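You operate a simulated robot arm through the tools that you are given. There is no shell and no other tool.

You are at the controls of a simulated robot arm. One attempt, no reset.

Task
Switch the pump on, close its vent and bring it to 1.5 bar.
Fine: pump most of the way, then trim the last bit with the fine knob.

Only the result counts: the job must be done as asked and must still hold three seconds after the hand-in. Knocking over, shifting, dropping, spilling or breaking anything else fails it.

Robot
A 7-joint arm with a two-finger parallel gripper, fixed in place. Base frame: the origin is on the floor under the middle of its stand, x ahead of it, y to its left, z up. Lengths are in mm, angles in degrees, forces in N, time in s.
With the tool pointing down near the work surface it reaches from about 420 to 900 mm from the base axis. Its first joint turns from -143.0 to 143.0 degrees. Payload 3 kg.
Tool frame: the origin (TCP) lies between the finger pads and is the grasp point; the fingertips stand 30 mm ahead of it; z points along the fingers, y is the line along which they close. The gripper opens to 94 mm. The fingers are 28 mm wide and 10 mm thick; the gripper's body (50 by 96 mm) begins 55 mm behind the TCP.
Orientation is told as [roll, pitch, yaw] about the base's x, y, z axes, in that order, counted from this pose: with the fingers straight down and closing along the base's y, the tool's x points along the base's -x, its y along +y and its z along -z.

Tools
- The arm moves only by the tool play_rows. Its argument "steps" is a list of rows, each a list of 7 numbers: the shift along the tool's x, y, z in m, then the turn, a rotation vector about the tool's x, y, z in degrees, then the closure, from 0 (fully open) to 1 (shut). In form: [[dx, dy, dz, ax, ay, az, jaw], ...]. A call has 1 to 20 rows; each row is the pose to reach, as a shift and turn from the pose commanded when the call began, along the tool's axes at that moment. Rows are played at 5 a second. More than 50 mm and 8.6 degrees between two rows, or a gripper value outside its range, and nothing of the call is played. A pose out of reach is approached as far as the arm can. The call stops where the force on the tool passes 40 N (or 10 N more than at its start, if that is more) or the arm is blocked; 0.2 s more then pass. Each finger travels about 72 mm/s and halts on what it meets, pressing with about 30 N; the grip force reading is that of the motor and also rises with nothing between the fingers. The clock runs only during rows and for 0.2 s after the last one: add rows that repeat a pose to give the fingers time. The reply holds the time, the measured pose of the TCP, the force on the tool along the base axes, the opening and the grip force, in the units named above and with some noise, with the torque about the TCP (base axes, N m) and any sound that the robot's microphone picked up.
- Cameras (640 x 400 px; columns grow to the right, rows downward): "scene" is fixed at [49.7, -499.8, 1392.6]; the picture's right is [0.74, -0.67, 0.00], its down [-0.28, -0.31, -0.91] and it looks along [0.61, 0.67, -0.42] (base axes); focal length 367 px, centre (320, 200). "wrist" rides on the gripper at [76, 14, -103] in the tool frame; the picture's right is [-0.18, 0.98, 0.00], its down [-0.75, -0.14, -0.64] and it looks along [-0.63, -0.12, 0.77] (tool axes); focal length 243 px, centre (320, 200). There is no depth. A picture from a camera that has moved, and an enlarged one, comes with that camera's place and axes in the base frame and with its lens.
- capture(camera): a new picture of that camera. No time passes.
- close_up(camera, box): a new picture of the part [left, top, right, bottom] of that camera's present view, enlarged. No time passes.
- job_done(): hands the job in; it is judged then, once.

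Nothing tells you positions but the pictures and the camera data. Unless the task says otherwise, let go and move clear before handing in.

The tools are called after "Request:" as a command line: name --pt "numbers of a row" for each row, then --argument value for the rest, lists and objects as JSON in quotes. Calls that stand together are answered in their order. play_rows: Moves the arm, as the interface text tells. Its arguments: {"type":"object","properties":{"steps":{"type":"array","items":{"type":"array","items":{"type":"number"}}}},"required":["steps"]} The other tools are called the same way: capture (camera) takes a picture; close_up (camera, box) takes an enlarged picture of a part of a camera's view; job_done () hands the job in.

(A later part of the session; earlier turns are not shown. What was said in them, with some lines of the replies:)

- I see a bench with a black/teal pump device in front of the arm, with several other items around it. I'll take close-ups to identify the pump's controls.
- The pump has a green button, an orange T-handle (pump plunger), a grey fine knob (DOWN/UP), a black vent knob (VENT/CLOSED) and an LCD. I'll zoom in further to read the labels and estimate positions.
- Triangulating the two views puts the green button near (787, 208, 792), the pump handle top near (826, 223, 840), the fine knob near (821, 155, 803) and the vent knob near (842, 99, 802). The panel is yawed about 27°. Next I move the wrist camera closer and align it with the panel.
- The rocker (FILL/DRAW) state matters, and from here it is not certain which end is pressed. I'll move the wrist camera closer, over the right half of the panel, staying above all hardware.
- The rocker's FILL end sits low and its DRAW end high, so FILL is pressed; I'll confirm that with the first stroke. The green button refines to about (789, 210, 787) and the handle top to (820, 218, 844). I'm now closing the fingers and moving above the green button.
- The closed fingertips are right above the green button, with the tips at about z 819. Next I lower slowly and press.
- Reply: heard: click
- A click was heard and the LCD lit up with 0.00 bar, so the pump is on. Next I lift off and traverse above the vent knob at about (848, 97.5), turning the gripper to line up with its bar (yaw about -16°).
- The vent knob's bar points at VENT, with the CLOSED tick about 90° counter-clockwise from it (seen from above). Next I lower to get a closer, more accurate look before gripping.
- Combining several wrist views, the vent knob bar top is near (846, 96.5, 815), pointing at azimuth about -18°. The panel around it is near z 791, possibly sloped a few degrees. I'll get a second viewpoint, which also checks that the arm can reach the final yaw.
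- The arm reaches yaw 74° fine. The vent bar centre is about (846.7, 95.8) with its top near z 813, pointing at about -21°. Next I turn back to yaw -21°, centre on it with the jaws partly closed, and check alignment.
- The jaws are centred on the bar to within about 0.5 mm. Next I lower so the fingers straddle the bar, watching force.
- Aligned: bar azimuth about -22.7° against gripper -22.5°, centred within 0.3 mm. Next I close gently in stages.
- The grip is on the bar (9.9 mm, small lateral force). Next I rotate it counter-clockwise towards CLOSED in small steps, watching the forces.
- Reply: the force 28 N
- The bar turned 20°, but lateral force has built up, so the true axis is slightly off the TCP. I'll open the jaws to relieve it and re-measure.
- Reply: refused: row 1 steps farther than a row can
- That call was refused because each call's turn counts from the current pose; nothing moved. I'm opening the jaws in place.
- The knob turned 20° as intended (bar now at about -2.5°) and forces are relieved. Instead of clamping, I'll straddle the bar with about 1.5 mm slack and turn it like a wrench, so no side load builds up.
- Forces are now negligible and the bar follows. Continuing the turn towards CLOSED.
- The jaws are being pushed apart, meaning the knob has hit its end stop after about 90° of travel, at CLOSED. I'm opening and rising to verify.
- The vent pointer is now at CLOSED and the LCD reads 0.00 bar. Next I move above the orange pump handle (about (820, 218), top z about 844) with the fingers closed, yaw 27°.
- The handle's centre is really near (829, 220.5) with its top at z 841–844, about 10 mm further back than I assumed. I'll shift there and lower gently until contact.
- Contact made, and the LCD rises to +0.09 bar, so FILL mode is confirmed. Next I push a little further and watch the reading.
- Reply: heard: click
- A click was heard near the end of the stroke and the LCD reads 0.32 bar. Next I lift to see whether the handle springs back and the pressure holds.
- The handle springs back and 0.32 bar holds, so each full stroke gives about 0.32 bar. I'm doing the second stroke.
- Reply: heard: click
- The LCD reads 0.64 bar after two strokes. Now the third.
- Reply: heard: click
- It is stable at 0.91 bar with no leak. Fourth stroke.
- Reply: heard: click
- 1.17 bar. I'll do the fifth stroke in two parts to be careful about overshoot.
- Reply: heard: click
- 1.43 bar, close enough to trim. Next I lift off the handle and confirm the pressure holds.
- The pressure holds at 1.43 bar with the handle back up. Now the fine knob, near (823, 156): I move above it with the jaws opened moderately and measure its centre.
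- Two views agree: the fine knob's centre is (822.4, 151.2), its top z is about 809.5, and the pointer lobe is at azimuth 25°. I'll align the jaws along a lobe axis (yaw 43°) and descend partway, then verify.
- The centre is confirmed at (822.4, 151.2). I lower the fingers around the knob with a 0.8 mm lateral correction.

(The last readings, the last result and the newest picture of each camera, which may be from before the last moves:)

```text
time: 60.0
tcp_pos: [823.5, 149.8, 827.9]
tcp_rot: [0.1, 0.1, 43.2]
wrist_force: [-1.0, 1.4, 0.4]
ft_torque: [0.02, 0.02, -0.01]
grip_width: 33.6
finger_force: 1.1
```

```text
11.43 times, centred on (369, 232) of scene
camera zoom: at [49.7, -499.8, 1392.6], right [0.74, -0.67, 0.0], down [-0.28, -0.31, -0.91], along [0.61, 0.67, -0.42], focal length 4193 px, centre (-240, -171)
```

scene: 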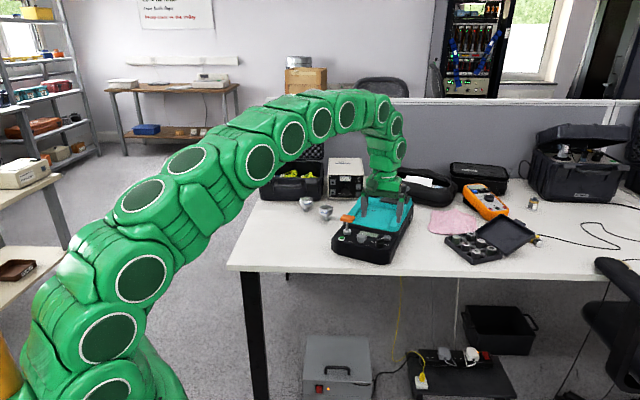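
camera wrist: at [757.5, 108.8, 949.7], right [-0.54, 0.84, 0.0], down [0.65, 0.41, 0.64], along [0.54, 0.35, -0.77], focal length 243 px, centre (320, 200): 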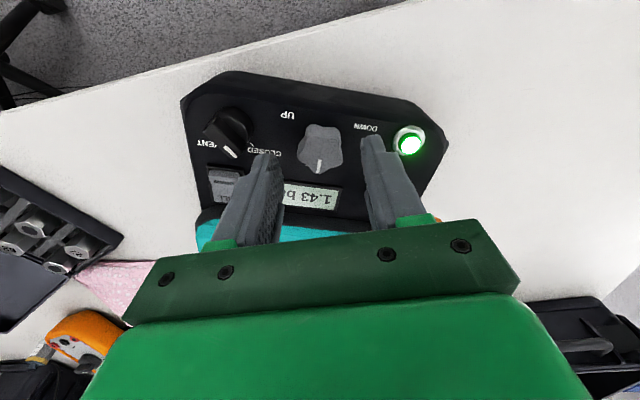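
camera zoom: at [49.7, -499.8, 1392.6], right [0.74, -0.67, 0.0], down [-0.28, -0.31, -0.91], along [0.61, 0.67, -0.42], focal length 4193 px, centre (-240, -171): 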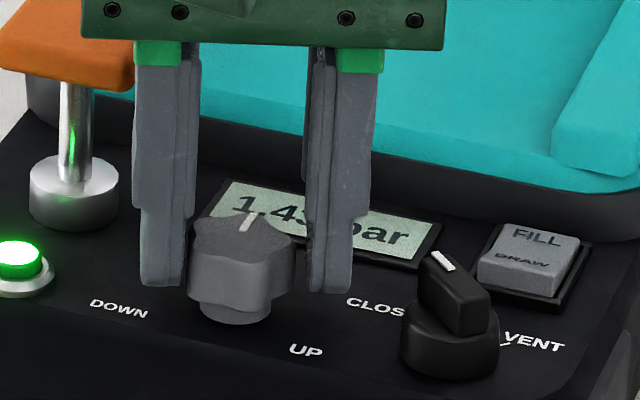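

The knob sits slightly nearer the +y finger. I shift by 1.2 mm to centre and then close gently.

Request:
play_rows --pt "0 0.0012 0 0 0 0 0.65" --pt "0 0.0012 0 0 0 0 0.66" --pt "0 0.0012 0 0 0 0 0.67" --pt "0 0.0012 0 0 0 0 0.675" --pt "0 0.0012 0 0 0 0 0.675"

Request:
close_up --camera "wrist" --box '[260, 100, 380, 200]'

```text
time: 61.2
tcp_pos: [822.6, 150.7, 827.9]
tcp_rot: [0.0, 0.0, 43.1]
wrist_force: [-1.0, 1.0, -0.7]
ft_torque: [0.0, 0.0, 0.01]
grip_width: 31.0
finger_force: 0.0
```

```text
4.00 times, centred on (320, 150) of wrist
camera zoom: at [757.1, 108.7, 930.8], right [-0.54, 0.84, 0.0], down [0.65, 0.41, 0.64], along [0.54, 0.35, -0.77], focal length 970 px, centre (320, 400)
```

zoom: 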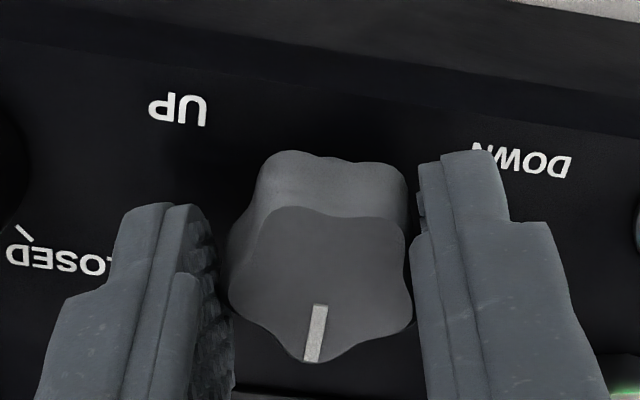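

Request:
play_rows --pt "0 0 0 0 0 0 0.68" --pt "0 0 0 0 0 0 0.685" --pt "0 0 0 0 0 0 0.69" --pt "0 0 0 0 0 0 0.69"

```text
time: 62.2
tcp_pos: [822.2, 149.6, 828.0]
tcp_rot: [0.0, 0.0, 43.0]
wrist_force: [-2.2, 2.3, 0.8]
ft_torque: [0.06, 0.06, -0.02]
grip_width: 30.9
finger_force: 1.6
```

Request:
play_rows --pt "0 0 0 0 0 0 0.7" --pt "0 0 0 0 0 0 0.71" --pt "0 0 0 0 0 0 0.71"

Request:
close_up --camera "wrist" --box '[260, 100, 380, 200]'

Request:
close_up --camera "scene" --box '[345, 215, 393, 250]'

```text
time: 63.0
tcp_pos: [821.6, 151.1, 826.6]
tcp_rot: [0.0, 0.0, 43.2]
wrist_force: [-3.8, 2.8, 1.5]
ft_torque: [0.08, 0.15, 0.02]
grip_width: 31.1
finger_force: 3.3
```

```text
4.00 times, centred on (320, 150) of wrist
camera zoom: at [757.0, 108.8, 930.8], right [-0.54, 0.84, 0.0], down [0.65, 0.41, 0.64], along [0.54, 0.35, -0.77], focal length 970 px, centre (320, 400)
```

zoom: 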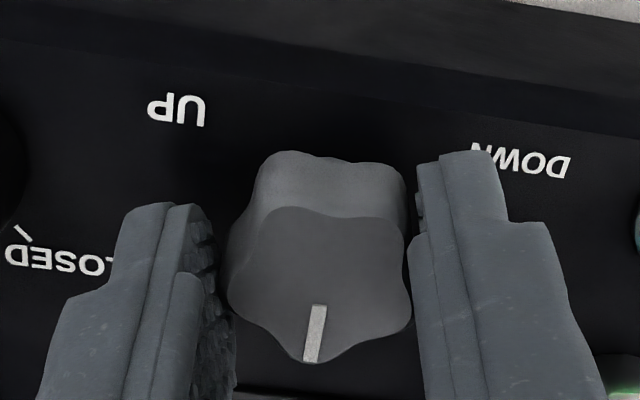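

```text
11.43 times, centred on (369, 232) of scene
camera zoom: at [49.7, -499.8, 1392.6], right [0.74, -0.67, 0.0], down [-0.28, -0.31, -0.91], along [0.61, 0.67, -0.42], focal length 4193 px, centre (-240, -171)
```

zoom: 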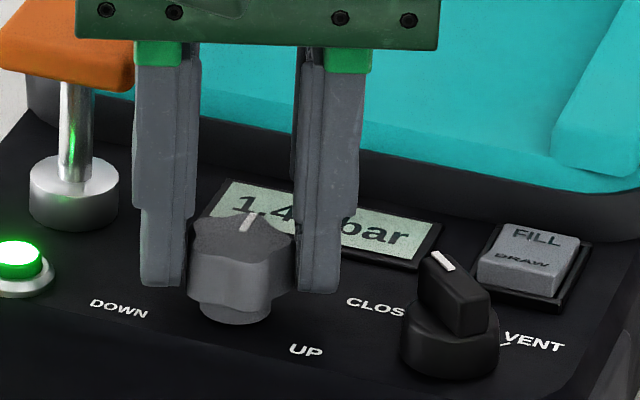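

Only one side seems loaded (about 4.7 N net). I'll nudge 0.6 mm toward +y to balance, then close a bit more.

Request:
play_rows --pt "0 0.0006 0 0 0 0 0.71" --pt "0 0.0006 0 0 0 0 0.71" --pt "0 0.0006 0 0 0 0 0.71"

```text
time: 63.8
tcp_pos: [822.5, 151.0, 827.9]
tcp_rot: [-0.1, 0.0, 43.1]
wrist_force: [-1.0, 1.8, 2.6]
ft_torque: [0.12, -0.09, -0.01]
grip_width: 29.8
finger_force: 29.8
```

Now it is clamped evenly (29.8 mm, little side force). I turn the knob 10° clockwise (towards UP).

Request:
play_rows --pt "0 0 0 0 0 2.5 0.71" --pt "0 0 0 0 0 5 0.71" --pt "0 0 0 0 0 7.5 0.71" --pt "0 0 0 0 0 10 0.71" --pt "0 0 0 0 0 10 0.71"

Request:
close_up --camera "wrist" --box '[260, 100, 380, 200]'

Request:
close_up --camera "scene" --box '[345, 215, 393, 250]'

```text
time: 65.0
tcp_pos: [821.5, 151.2, 828.8]
tcp_rot: [-0.1, 0.0, 33.1]
wrist_force: [-2.3, -6.8, 1.9]
ft_torque: [-0.3, 0.3, 0.02]
grip_width: 29.8
finger_force: 29.9
```

```text
4.00 times, centred on (320, 150) of wrist
camera zoom: at [750.6, 121.3, 930.7], right [-0.38, 0.92, 0.0], down [0.71, 0.29, 0.64], along [0.59, 0.25, -0.77], focal length 970 px, centre (320, 400)
```

zoom: 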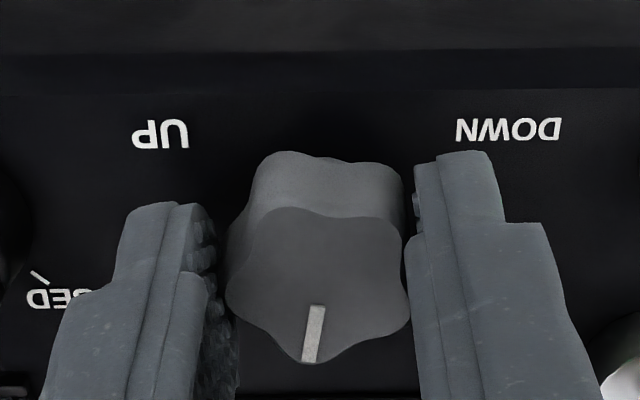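

```text
11.43 times, centred on (369, 232) of scene
camera zoom: at [49.7, -499.8, 1392.6], right [0.74, -0.67, 0.0], down [-0.28, -0.31, -0.91], along [0.61, 0.67, -0.42], focal length 4193 px, centre (-240, -171)
```

zoom: 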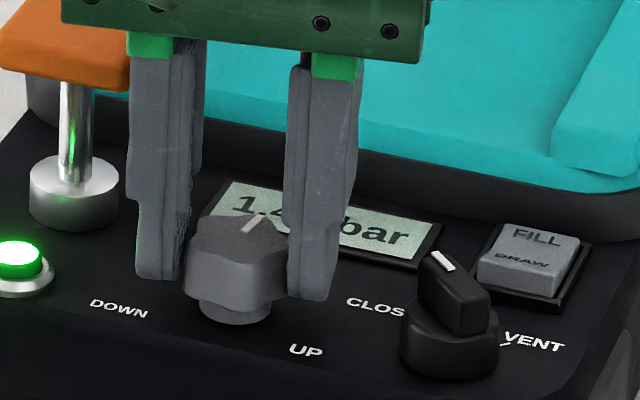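

The knob followed. I'll release and lift 20 mm to read the LCD.

Request:
play_rows --pt "0 0 0 0 0 0 0.66" --pt "0 0 0 0 0 0 0.6" --pt "0 0 0 0 0 0 0.53" --pt "0 0 -0.01 0 0 0 0.5" --pt "0 0 -0.022 0 0 0 0.468" --pt "0 0 -0.022 0 0 0 0.468"

Request:
close_up --camera "scene" --box '[345, 215, 393, 250]'

Request:
capture --camera "wrist"

```text
time: 66.4
tcp_pos: [822.1, 150.9, 849.2]
tcp_rot: [0.0, 0.0, 33.0]
wrist_force: [-0.4, 0.2, -0.7]
ft_torque: [-0.01, 0.03, -0.02]
grip_width: 50.2
finger_force: 0.0
```

```text
11.43 times, centred on (369, 232) of scene
camera zoom: at [49.7, -499.8, 1392.6], right [0.74, -0.67, 0.0], down [-0.28, -0.31, -0.91], along [0.61, 0.67, -0.42], focal length 4193 px, centre (-240, -171)
```

zoom: 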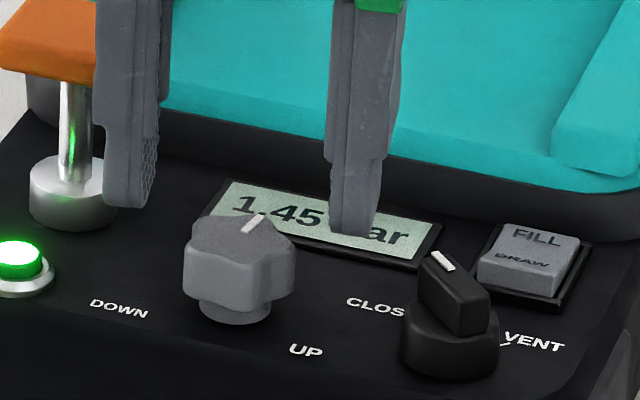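

```text
taken
camera wrist: at [750.1, 120.5, 952.7], right [-0.38, 0.92, 0.0], down [0.71, 0.29, 0.64], along [0.59, 0.25, -0.77], focal length 243 px, centre (320, 200)
```

wrist: 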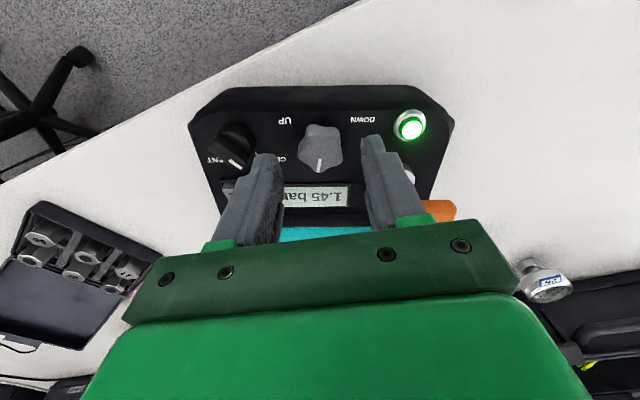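

1.45 bar, so about 0.002 bar per degree: I need roughly 25° more. I'll re-grip with a small centring correction (1 mm) and turn about the knob's true centre.

Request:
play_rows --pt "0.001 -0.0001 0.008 0 0 0 0.468" --pt "0.001 -0.0001 0.016 0 0 0 0.5" --pt "0.001 -0.0001 0.022 0 0 0 0.56" --pt "0.001 -0.0001 0.022 0 0 0 0.62" --pt "0.001 -0.0001 0.022 0 0 0 0.66" --pt "0.001 -0.0001 0.022 0 0 0 0.68" --pt "0.001 -0.0001 0.022 0 0 0 0.69" --pt "0.001 -0.0001 0.022 0 0 0 0.7" --pt "0.001 -0.0001 0.022 0 0 0 0.71" --pt "0.001 -0.0001 0.022 0 0 0 0.71"

Request:
close_up --camera "wrist" --box '[260, 100, 380, 200]'

```text
time: 68.6
tcp_pos: [821.3, 149.6, 827.9]
tcp_rot: [0.0, 0.1, 33.0]
wrist_force: [0.8, 0.8, -0.3]
ft_torque: [0.0, 0.0, 0.0]
grip_width: 29.9
finger_force: 29.9
```

```text
4.00 times, centred on (320, 150) of wrist
camera zoom: at [749.4, 120.4, 930.0], right [-0.38, 0.92, 0.0], down [0.71, 0.29, 0.64], along [0.59, 0.25, -0.77], focal length 970 px, centre (320, 400)
```

zoom: 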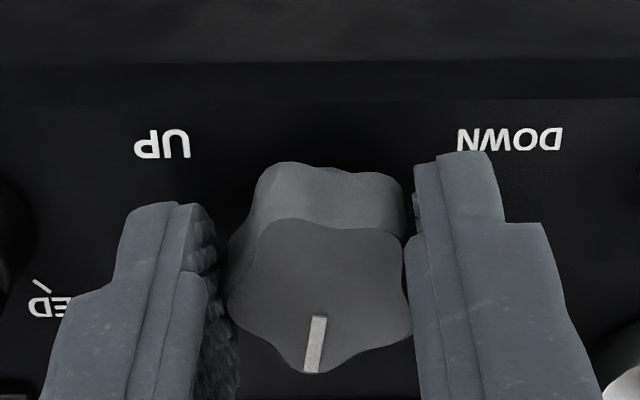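

A clean grip with almost no side force. Turning 22° clockwise.

Request:
play_rows --pt "6e-05 0 0 0 0 3 0.71" --pt "0.00012 0 0 0 0 6 0.71" --pt "0.00017 1e-05 0 0 0 9 0.71" --pt "0.00023 2e-05 0 0 0 12 0.71" --pt "0.00028 4e-05 0 0 0 15 0.71" --pt "0.00034 5e-05 0 0 0 18 0.71" --pt "0.0004 7e-05 0 0 0 20 0.71" --pt "0.00042 8e-05 0 0 0 22 0.71" --pt "0.00042 8e-05 0 0 0 22 0.71"

Request:
close_up --camera "scene" --box '[345, 215, 393, 250]'

Request:
close_up --camera "wrist" --box '[260, 100, 380, 200]'

```text
time: 70.6
tcp_pos: [818.9, 150.1, 826.8]
tcp_rot: [0.0, 0.0, 11.0]
wrist_force: [-10.2, 9.0, -0.3]
ft_torque: [0.21, 0.0, 0.01]
grip_width: 29.8
finger_force: 29.8
```

```text
11.43 times, centred on (369, 232) of scene
camera zoom: at [49.7, -499.8, 1392.6], right [0.74, -0.67, 0.0], down [-0.28, -0.31, -0.91], along [0.61, 0.67, -0.42], focal length 4193 px, centre (-240, -171)
```

zoom: 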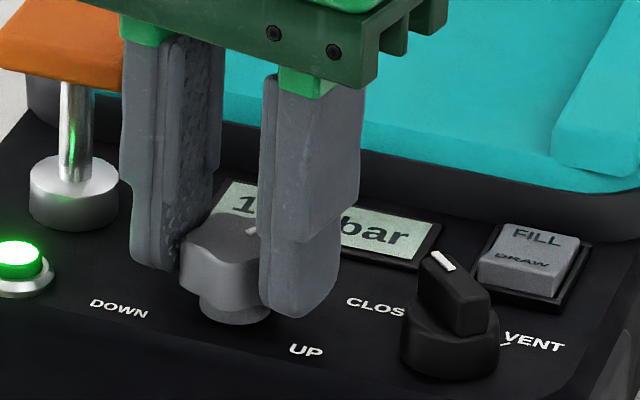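

```text
4.00 times, centred on (320, 150) of wrist
camera zoom: at [743.4, 150.3, 930.0], right [-0.01, 1.0, 0.0], down [0.77, 0.01, 0.64], along [0.64, 0.01, -0.77], focal length 970 px, centre (320, 400)
```

zoom: 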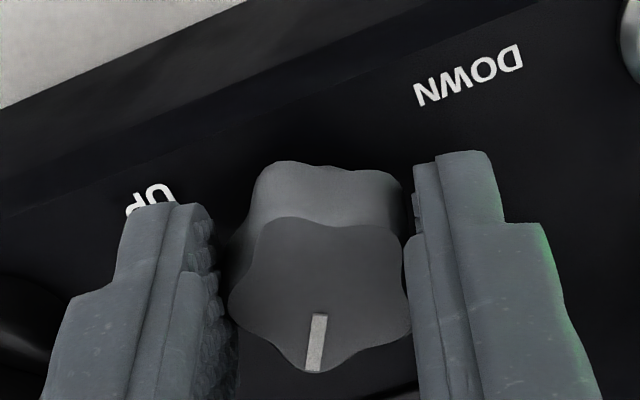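

Request:
play_rows --pt "0 0 0 0 0 0 0.66" --pt "0 0 0 0 0 0 0.6" --pt "0 0 0 0 0 0 0.53" --pt "0 0 -0.01 0 0 0 0.5" --pt "0 0 -0.022 0 0 0 0.468" --pt "0 0 -0.022 0 0 0 0.468"

Request:
close_up --camera "scene" --box '[345, 215, 393, 250]'

Request:
close_up --camera "wrist" --box '[240, 90, 400, 220]'

```text
time: 72.0
tcp_pos: [820.0, 150.2, 848.9]
tcp_rot: [0.1, 0.0, 11.2]
wrist_force: [0.4, 0.4, -0.3]
ft_torque: [-0.04, 0.02, 0.03]
grip_width: 50.0
finger_force: 0.1
```

```text
11.43 times, centred on (369, 232) of scene
camera zoom: at [49.7, -499.8, 1392.6], right [0.74, -0.67, 0.0], down [-0.28, -0.31, -0.91], along [0.61, 0.67, -0.42], focal length 4193 px, centre (-240, -171)
```

zoom: 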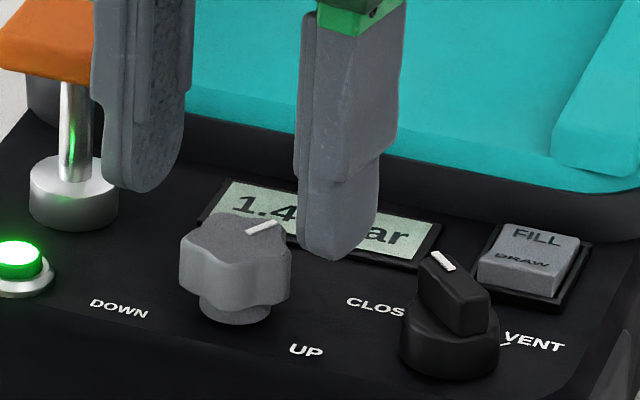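

```text
3.08 times, centred on (320, 155) of wrist
camera zoom: at [743.2, 150.0, 951.9], right [-0.01, 1.0, 0.0], down [0.77, 0.01, 0.64], along [0.64, 0.01, -0.77], focal length 746 px, centre (320, 338)
```

zoom: 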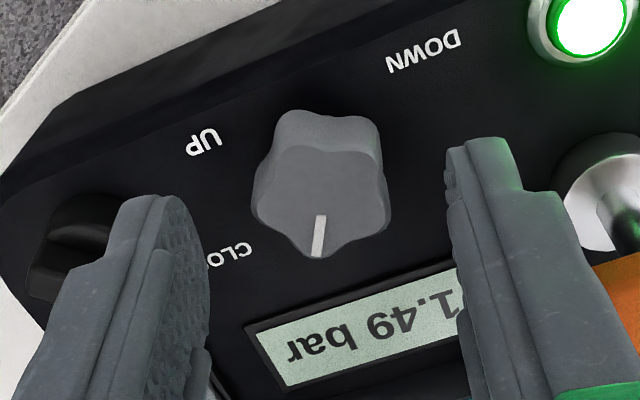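

The wrist view reads 1.49 bar; about 5° more should give 1.50. I'll re-grip and turn 5°.

Request:
play_rows --pt "0.0002 0.0003 0.008 0 0 0 0.468" --pt "0.0002 0.0003 0.016 0 0 0 0.5" --pt "0.0002 0.0003 0.022 0 0 0 0.56" --pt "0.0002 0.0003 0.022 0 0 0 0.62" --pt "0.0002 0.0003 0.022 0 0 0 0.66" --pt "0.0002 0.0003 0.022 0 0 0 0.68" --pt "0.0002 0.0003 0.022 0 0 0 0.69" --pt "0.0002 0.0003 0.022 0 0 0 0.7" --pt "0.0002 0.0003 0.022 0 0 0 0.71" --pt "0.0002 0.0003 0.022 0 0 0 0.71"

Request:
play_rows --pt "3e-05 0 0 0 0 1.5 0.71" --pt "6e-05 0 0 0 0 3 0.71" --pt "8e-05 0 0 0 0 4 0.71" --pt "0.0001 0 0 0 0 5 0.71" --pt "0.0001 0 0 0 0 5 0.71"

Request:
play_rows --pt "0 0 0 0 0 0 0.66" --pt "0 0 0 0 0 0 0.6" --pt "0 0 0 0 0 0 0.53" --pt "0 0 -0.01 0 0 0 0.5" --pt "0 0 -0.022 0 0 0 0.468" --pt "0 0 -0.022 0 0 0 0.468"

Request:
close_up --camera "wrist" --box '[240, 90, 400, 220]'

Request:
close_up --camera "scene" --box '[345, 215, 393, 250]'

```text
time: 74.2
tcp_pos: [819.6, 150.9, 826.9]
tcp_rot: [0.0, 0.1, 11.1]
wrist_force: [-2.4, 6.2, 0.1]
ft_torque: [0.13, 0.04, 0.0]
grip_width: 30.5
finger_force: 2.5
```

```text
time: 75.4
tcp_pos: [819.9, 152.1, 827.3]
tcp_rot: [0.0, 0.0, 6.0]
wrist_force: [-1.6, 5.4, -1.2]
ft_torque: [0.09, 0.1, 0.05]
grip_width: 30.3
finger_force: 2.0
```

```text
time: 76.8
tcp_pos: [818.8, 150.4, 849.9]
tcp_rot: [0.1, 0.0, 6.2]
wrist_force: [0.7, 0.0, 0.1]
ft_torque: [-0.01, 0.05, -0.02]
grip_width: 50.1
finger_force: 0.0
```

```text
3.08 times, centred on (320, 155) of wrist
camera zoom: at [743.4, 156.7, 952.2], right [0.08, 1.0, 0.0], down [0.76, -0.06, 0.64], along [0.64, -0.05, -0.77], focal length 746 px, centre (320, 338)
```

zoom: 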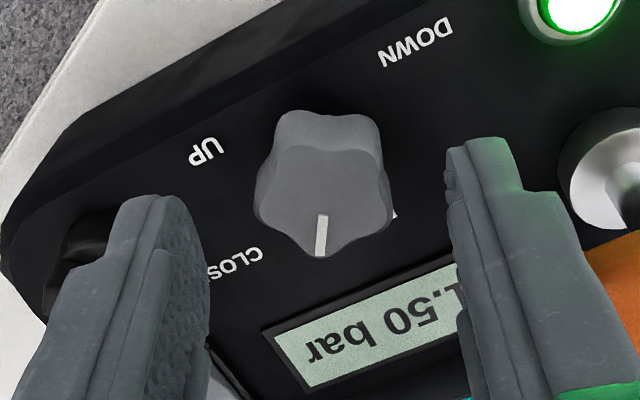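

```text
11.43 times, centred on (369, 232) of scene
camera zoom: at [49.7, -499.8, 1392.6], right [0.74, -0.67, 0.0], down [-0.28, -0.31, -0.91], along [0.61, 0.67, -0.42], focal length 4193 px, centre (-240, -171)
```

zoom: 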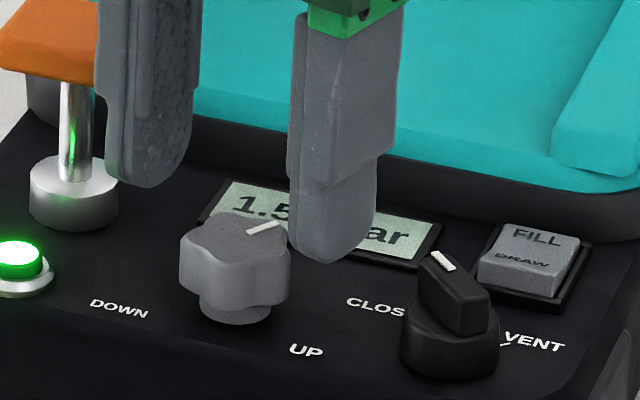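

The LCD reads 1.50 bar. I'll retreat up and clear of the pump, wait a few seconds, and re-check that the reading holds.

Request:
play_rows --pt "0 0 -0.03 0 0 0 0.468" --pt "0 0 -0.07 0 0 0 0.468" --pt "0.02 0 -0.11 0 0 0 0.468" --pt "0.06 0 -0.14 0 0 0 0.468" --pt "0.1 0 -0.16 0 0 0 0.468" --pt "0.14 0 -0.17 0 0 0 0.468" --pt "0.14 0 -0.17 0 0 0 0.468" --pt "0.14 0 -0.17 0 0 0 0.468" --pt "0.14 0 -0.17 0 0 0 0.468" --pt "0.14 0 -0.17 0 0 0 0.468" --pt "0.14 0 -0.17 0 0 0 0.468" --pt "0.14 0 -0.17 0 0 0 0.468" --pt "0.14 0 -0.17 0 0 0 0.468" --pt "0.14 0 -0.17 0 0 0 0.468" --pt "0.14 0 -0.17 0 0 0 0.468" --pt "0.14 0 -0.17 0 0 0 0.468" --pt "0.14 0 -0.17 0 0 0 0.468" --pt "0.14 0 -0.17 0 0 0 0.468" --pt "0.14 0 -0.17 0 0 0 0.468" --pt "0.14 0 -0.17 0 0 0 0.468"

Request:
close_up --camera "scene" --box '[358, 226, 382, 241]'

Request:
close_up --camera "scene" --box '[240, 130, 560, 280]'

```text
time: 81.0
tcp_pos: [681.1, 136.4, 1019.2]
tcp_rot: [0.0, 0.0, 6.1]
wrist_force: [0.8, 0.5, 0.1]
ft_torque: [0.01, -0.03, 0.02]
grip_width: 50.1
finger_force: 0.1
```

```text
16.00 times, centred on (370, 234) of scene
camera zoom: at [49.7, -499.8, 1392.6], right [0.74, -0.67, 0.0], down [-0.28, -0.31, -0.91], along [0.61, 0.67, -0.42], focal length 5870 px, centre (-480, -336)
```

zoom: 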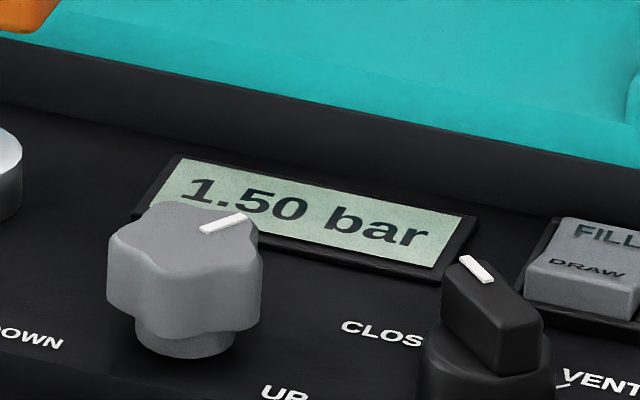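

```text
2.00 times, centred on (400, 205) of scene
camera zoom: at [49.7, -499.8, 1392.6], right [0.74, -0.67, 0.0], down [-0.28, -0.31, -0.91], along [0.61, 0.67, -0.42], focal length 734 px, centre (160, 190)
```

zoom: 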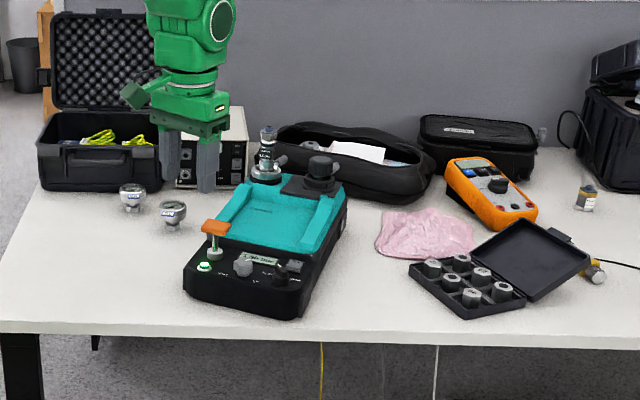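

The pump is on (green lamp lit), the vent pointer is at CLOSED, and the LCD has held 1.50 bar for over 4 s with the arm clear. Nothing else looks disturbed, so I'm handing in.

Request:
job_done

```text
The job is handed in.
```

The pump is on, its vent is closed, and it was holding 1.50 bar when I handed the job in.

- **Power:** I pressed the green button. It clicked, the lamp came on and the display showed 0.00 bar.
- **Vent:** I turned the vent knob about 90° to its end stop, and the pointer now sits at CLOSED.
- **Pressure:** Five strokes of the orange handle, the last one pressed in small steps, brought it to 1.43 bar. I then trimmed it to 1.50 bar with the fine knob, turning it about 37° towards UP. It never read above 1.50 bar, and the transmitter on the pump is marked 1.6 bar.
- **Stability:** The reading stayed at 1.50 bar for about 4 seconds with the arm clear.

While turning the vent knob, I briefly put about 25 N of sideways load on it. I let go, took the load off and finished with a looser hold. The pump did not appear to move, and nothing else on the bench looked disturbed.
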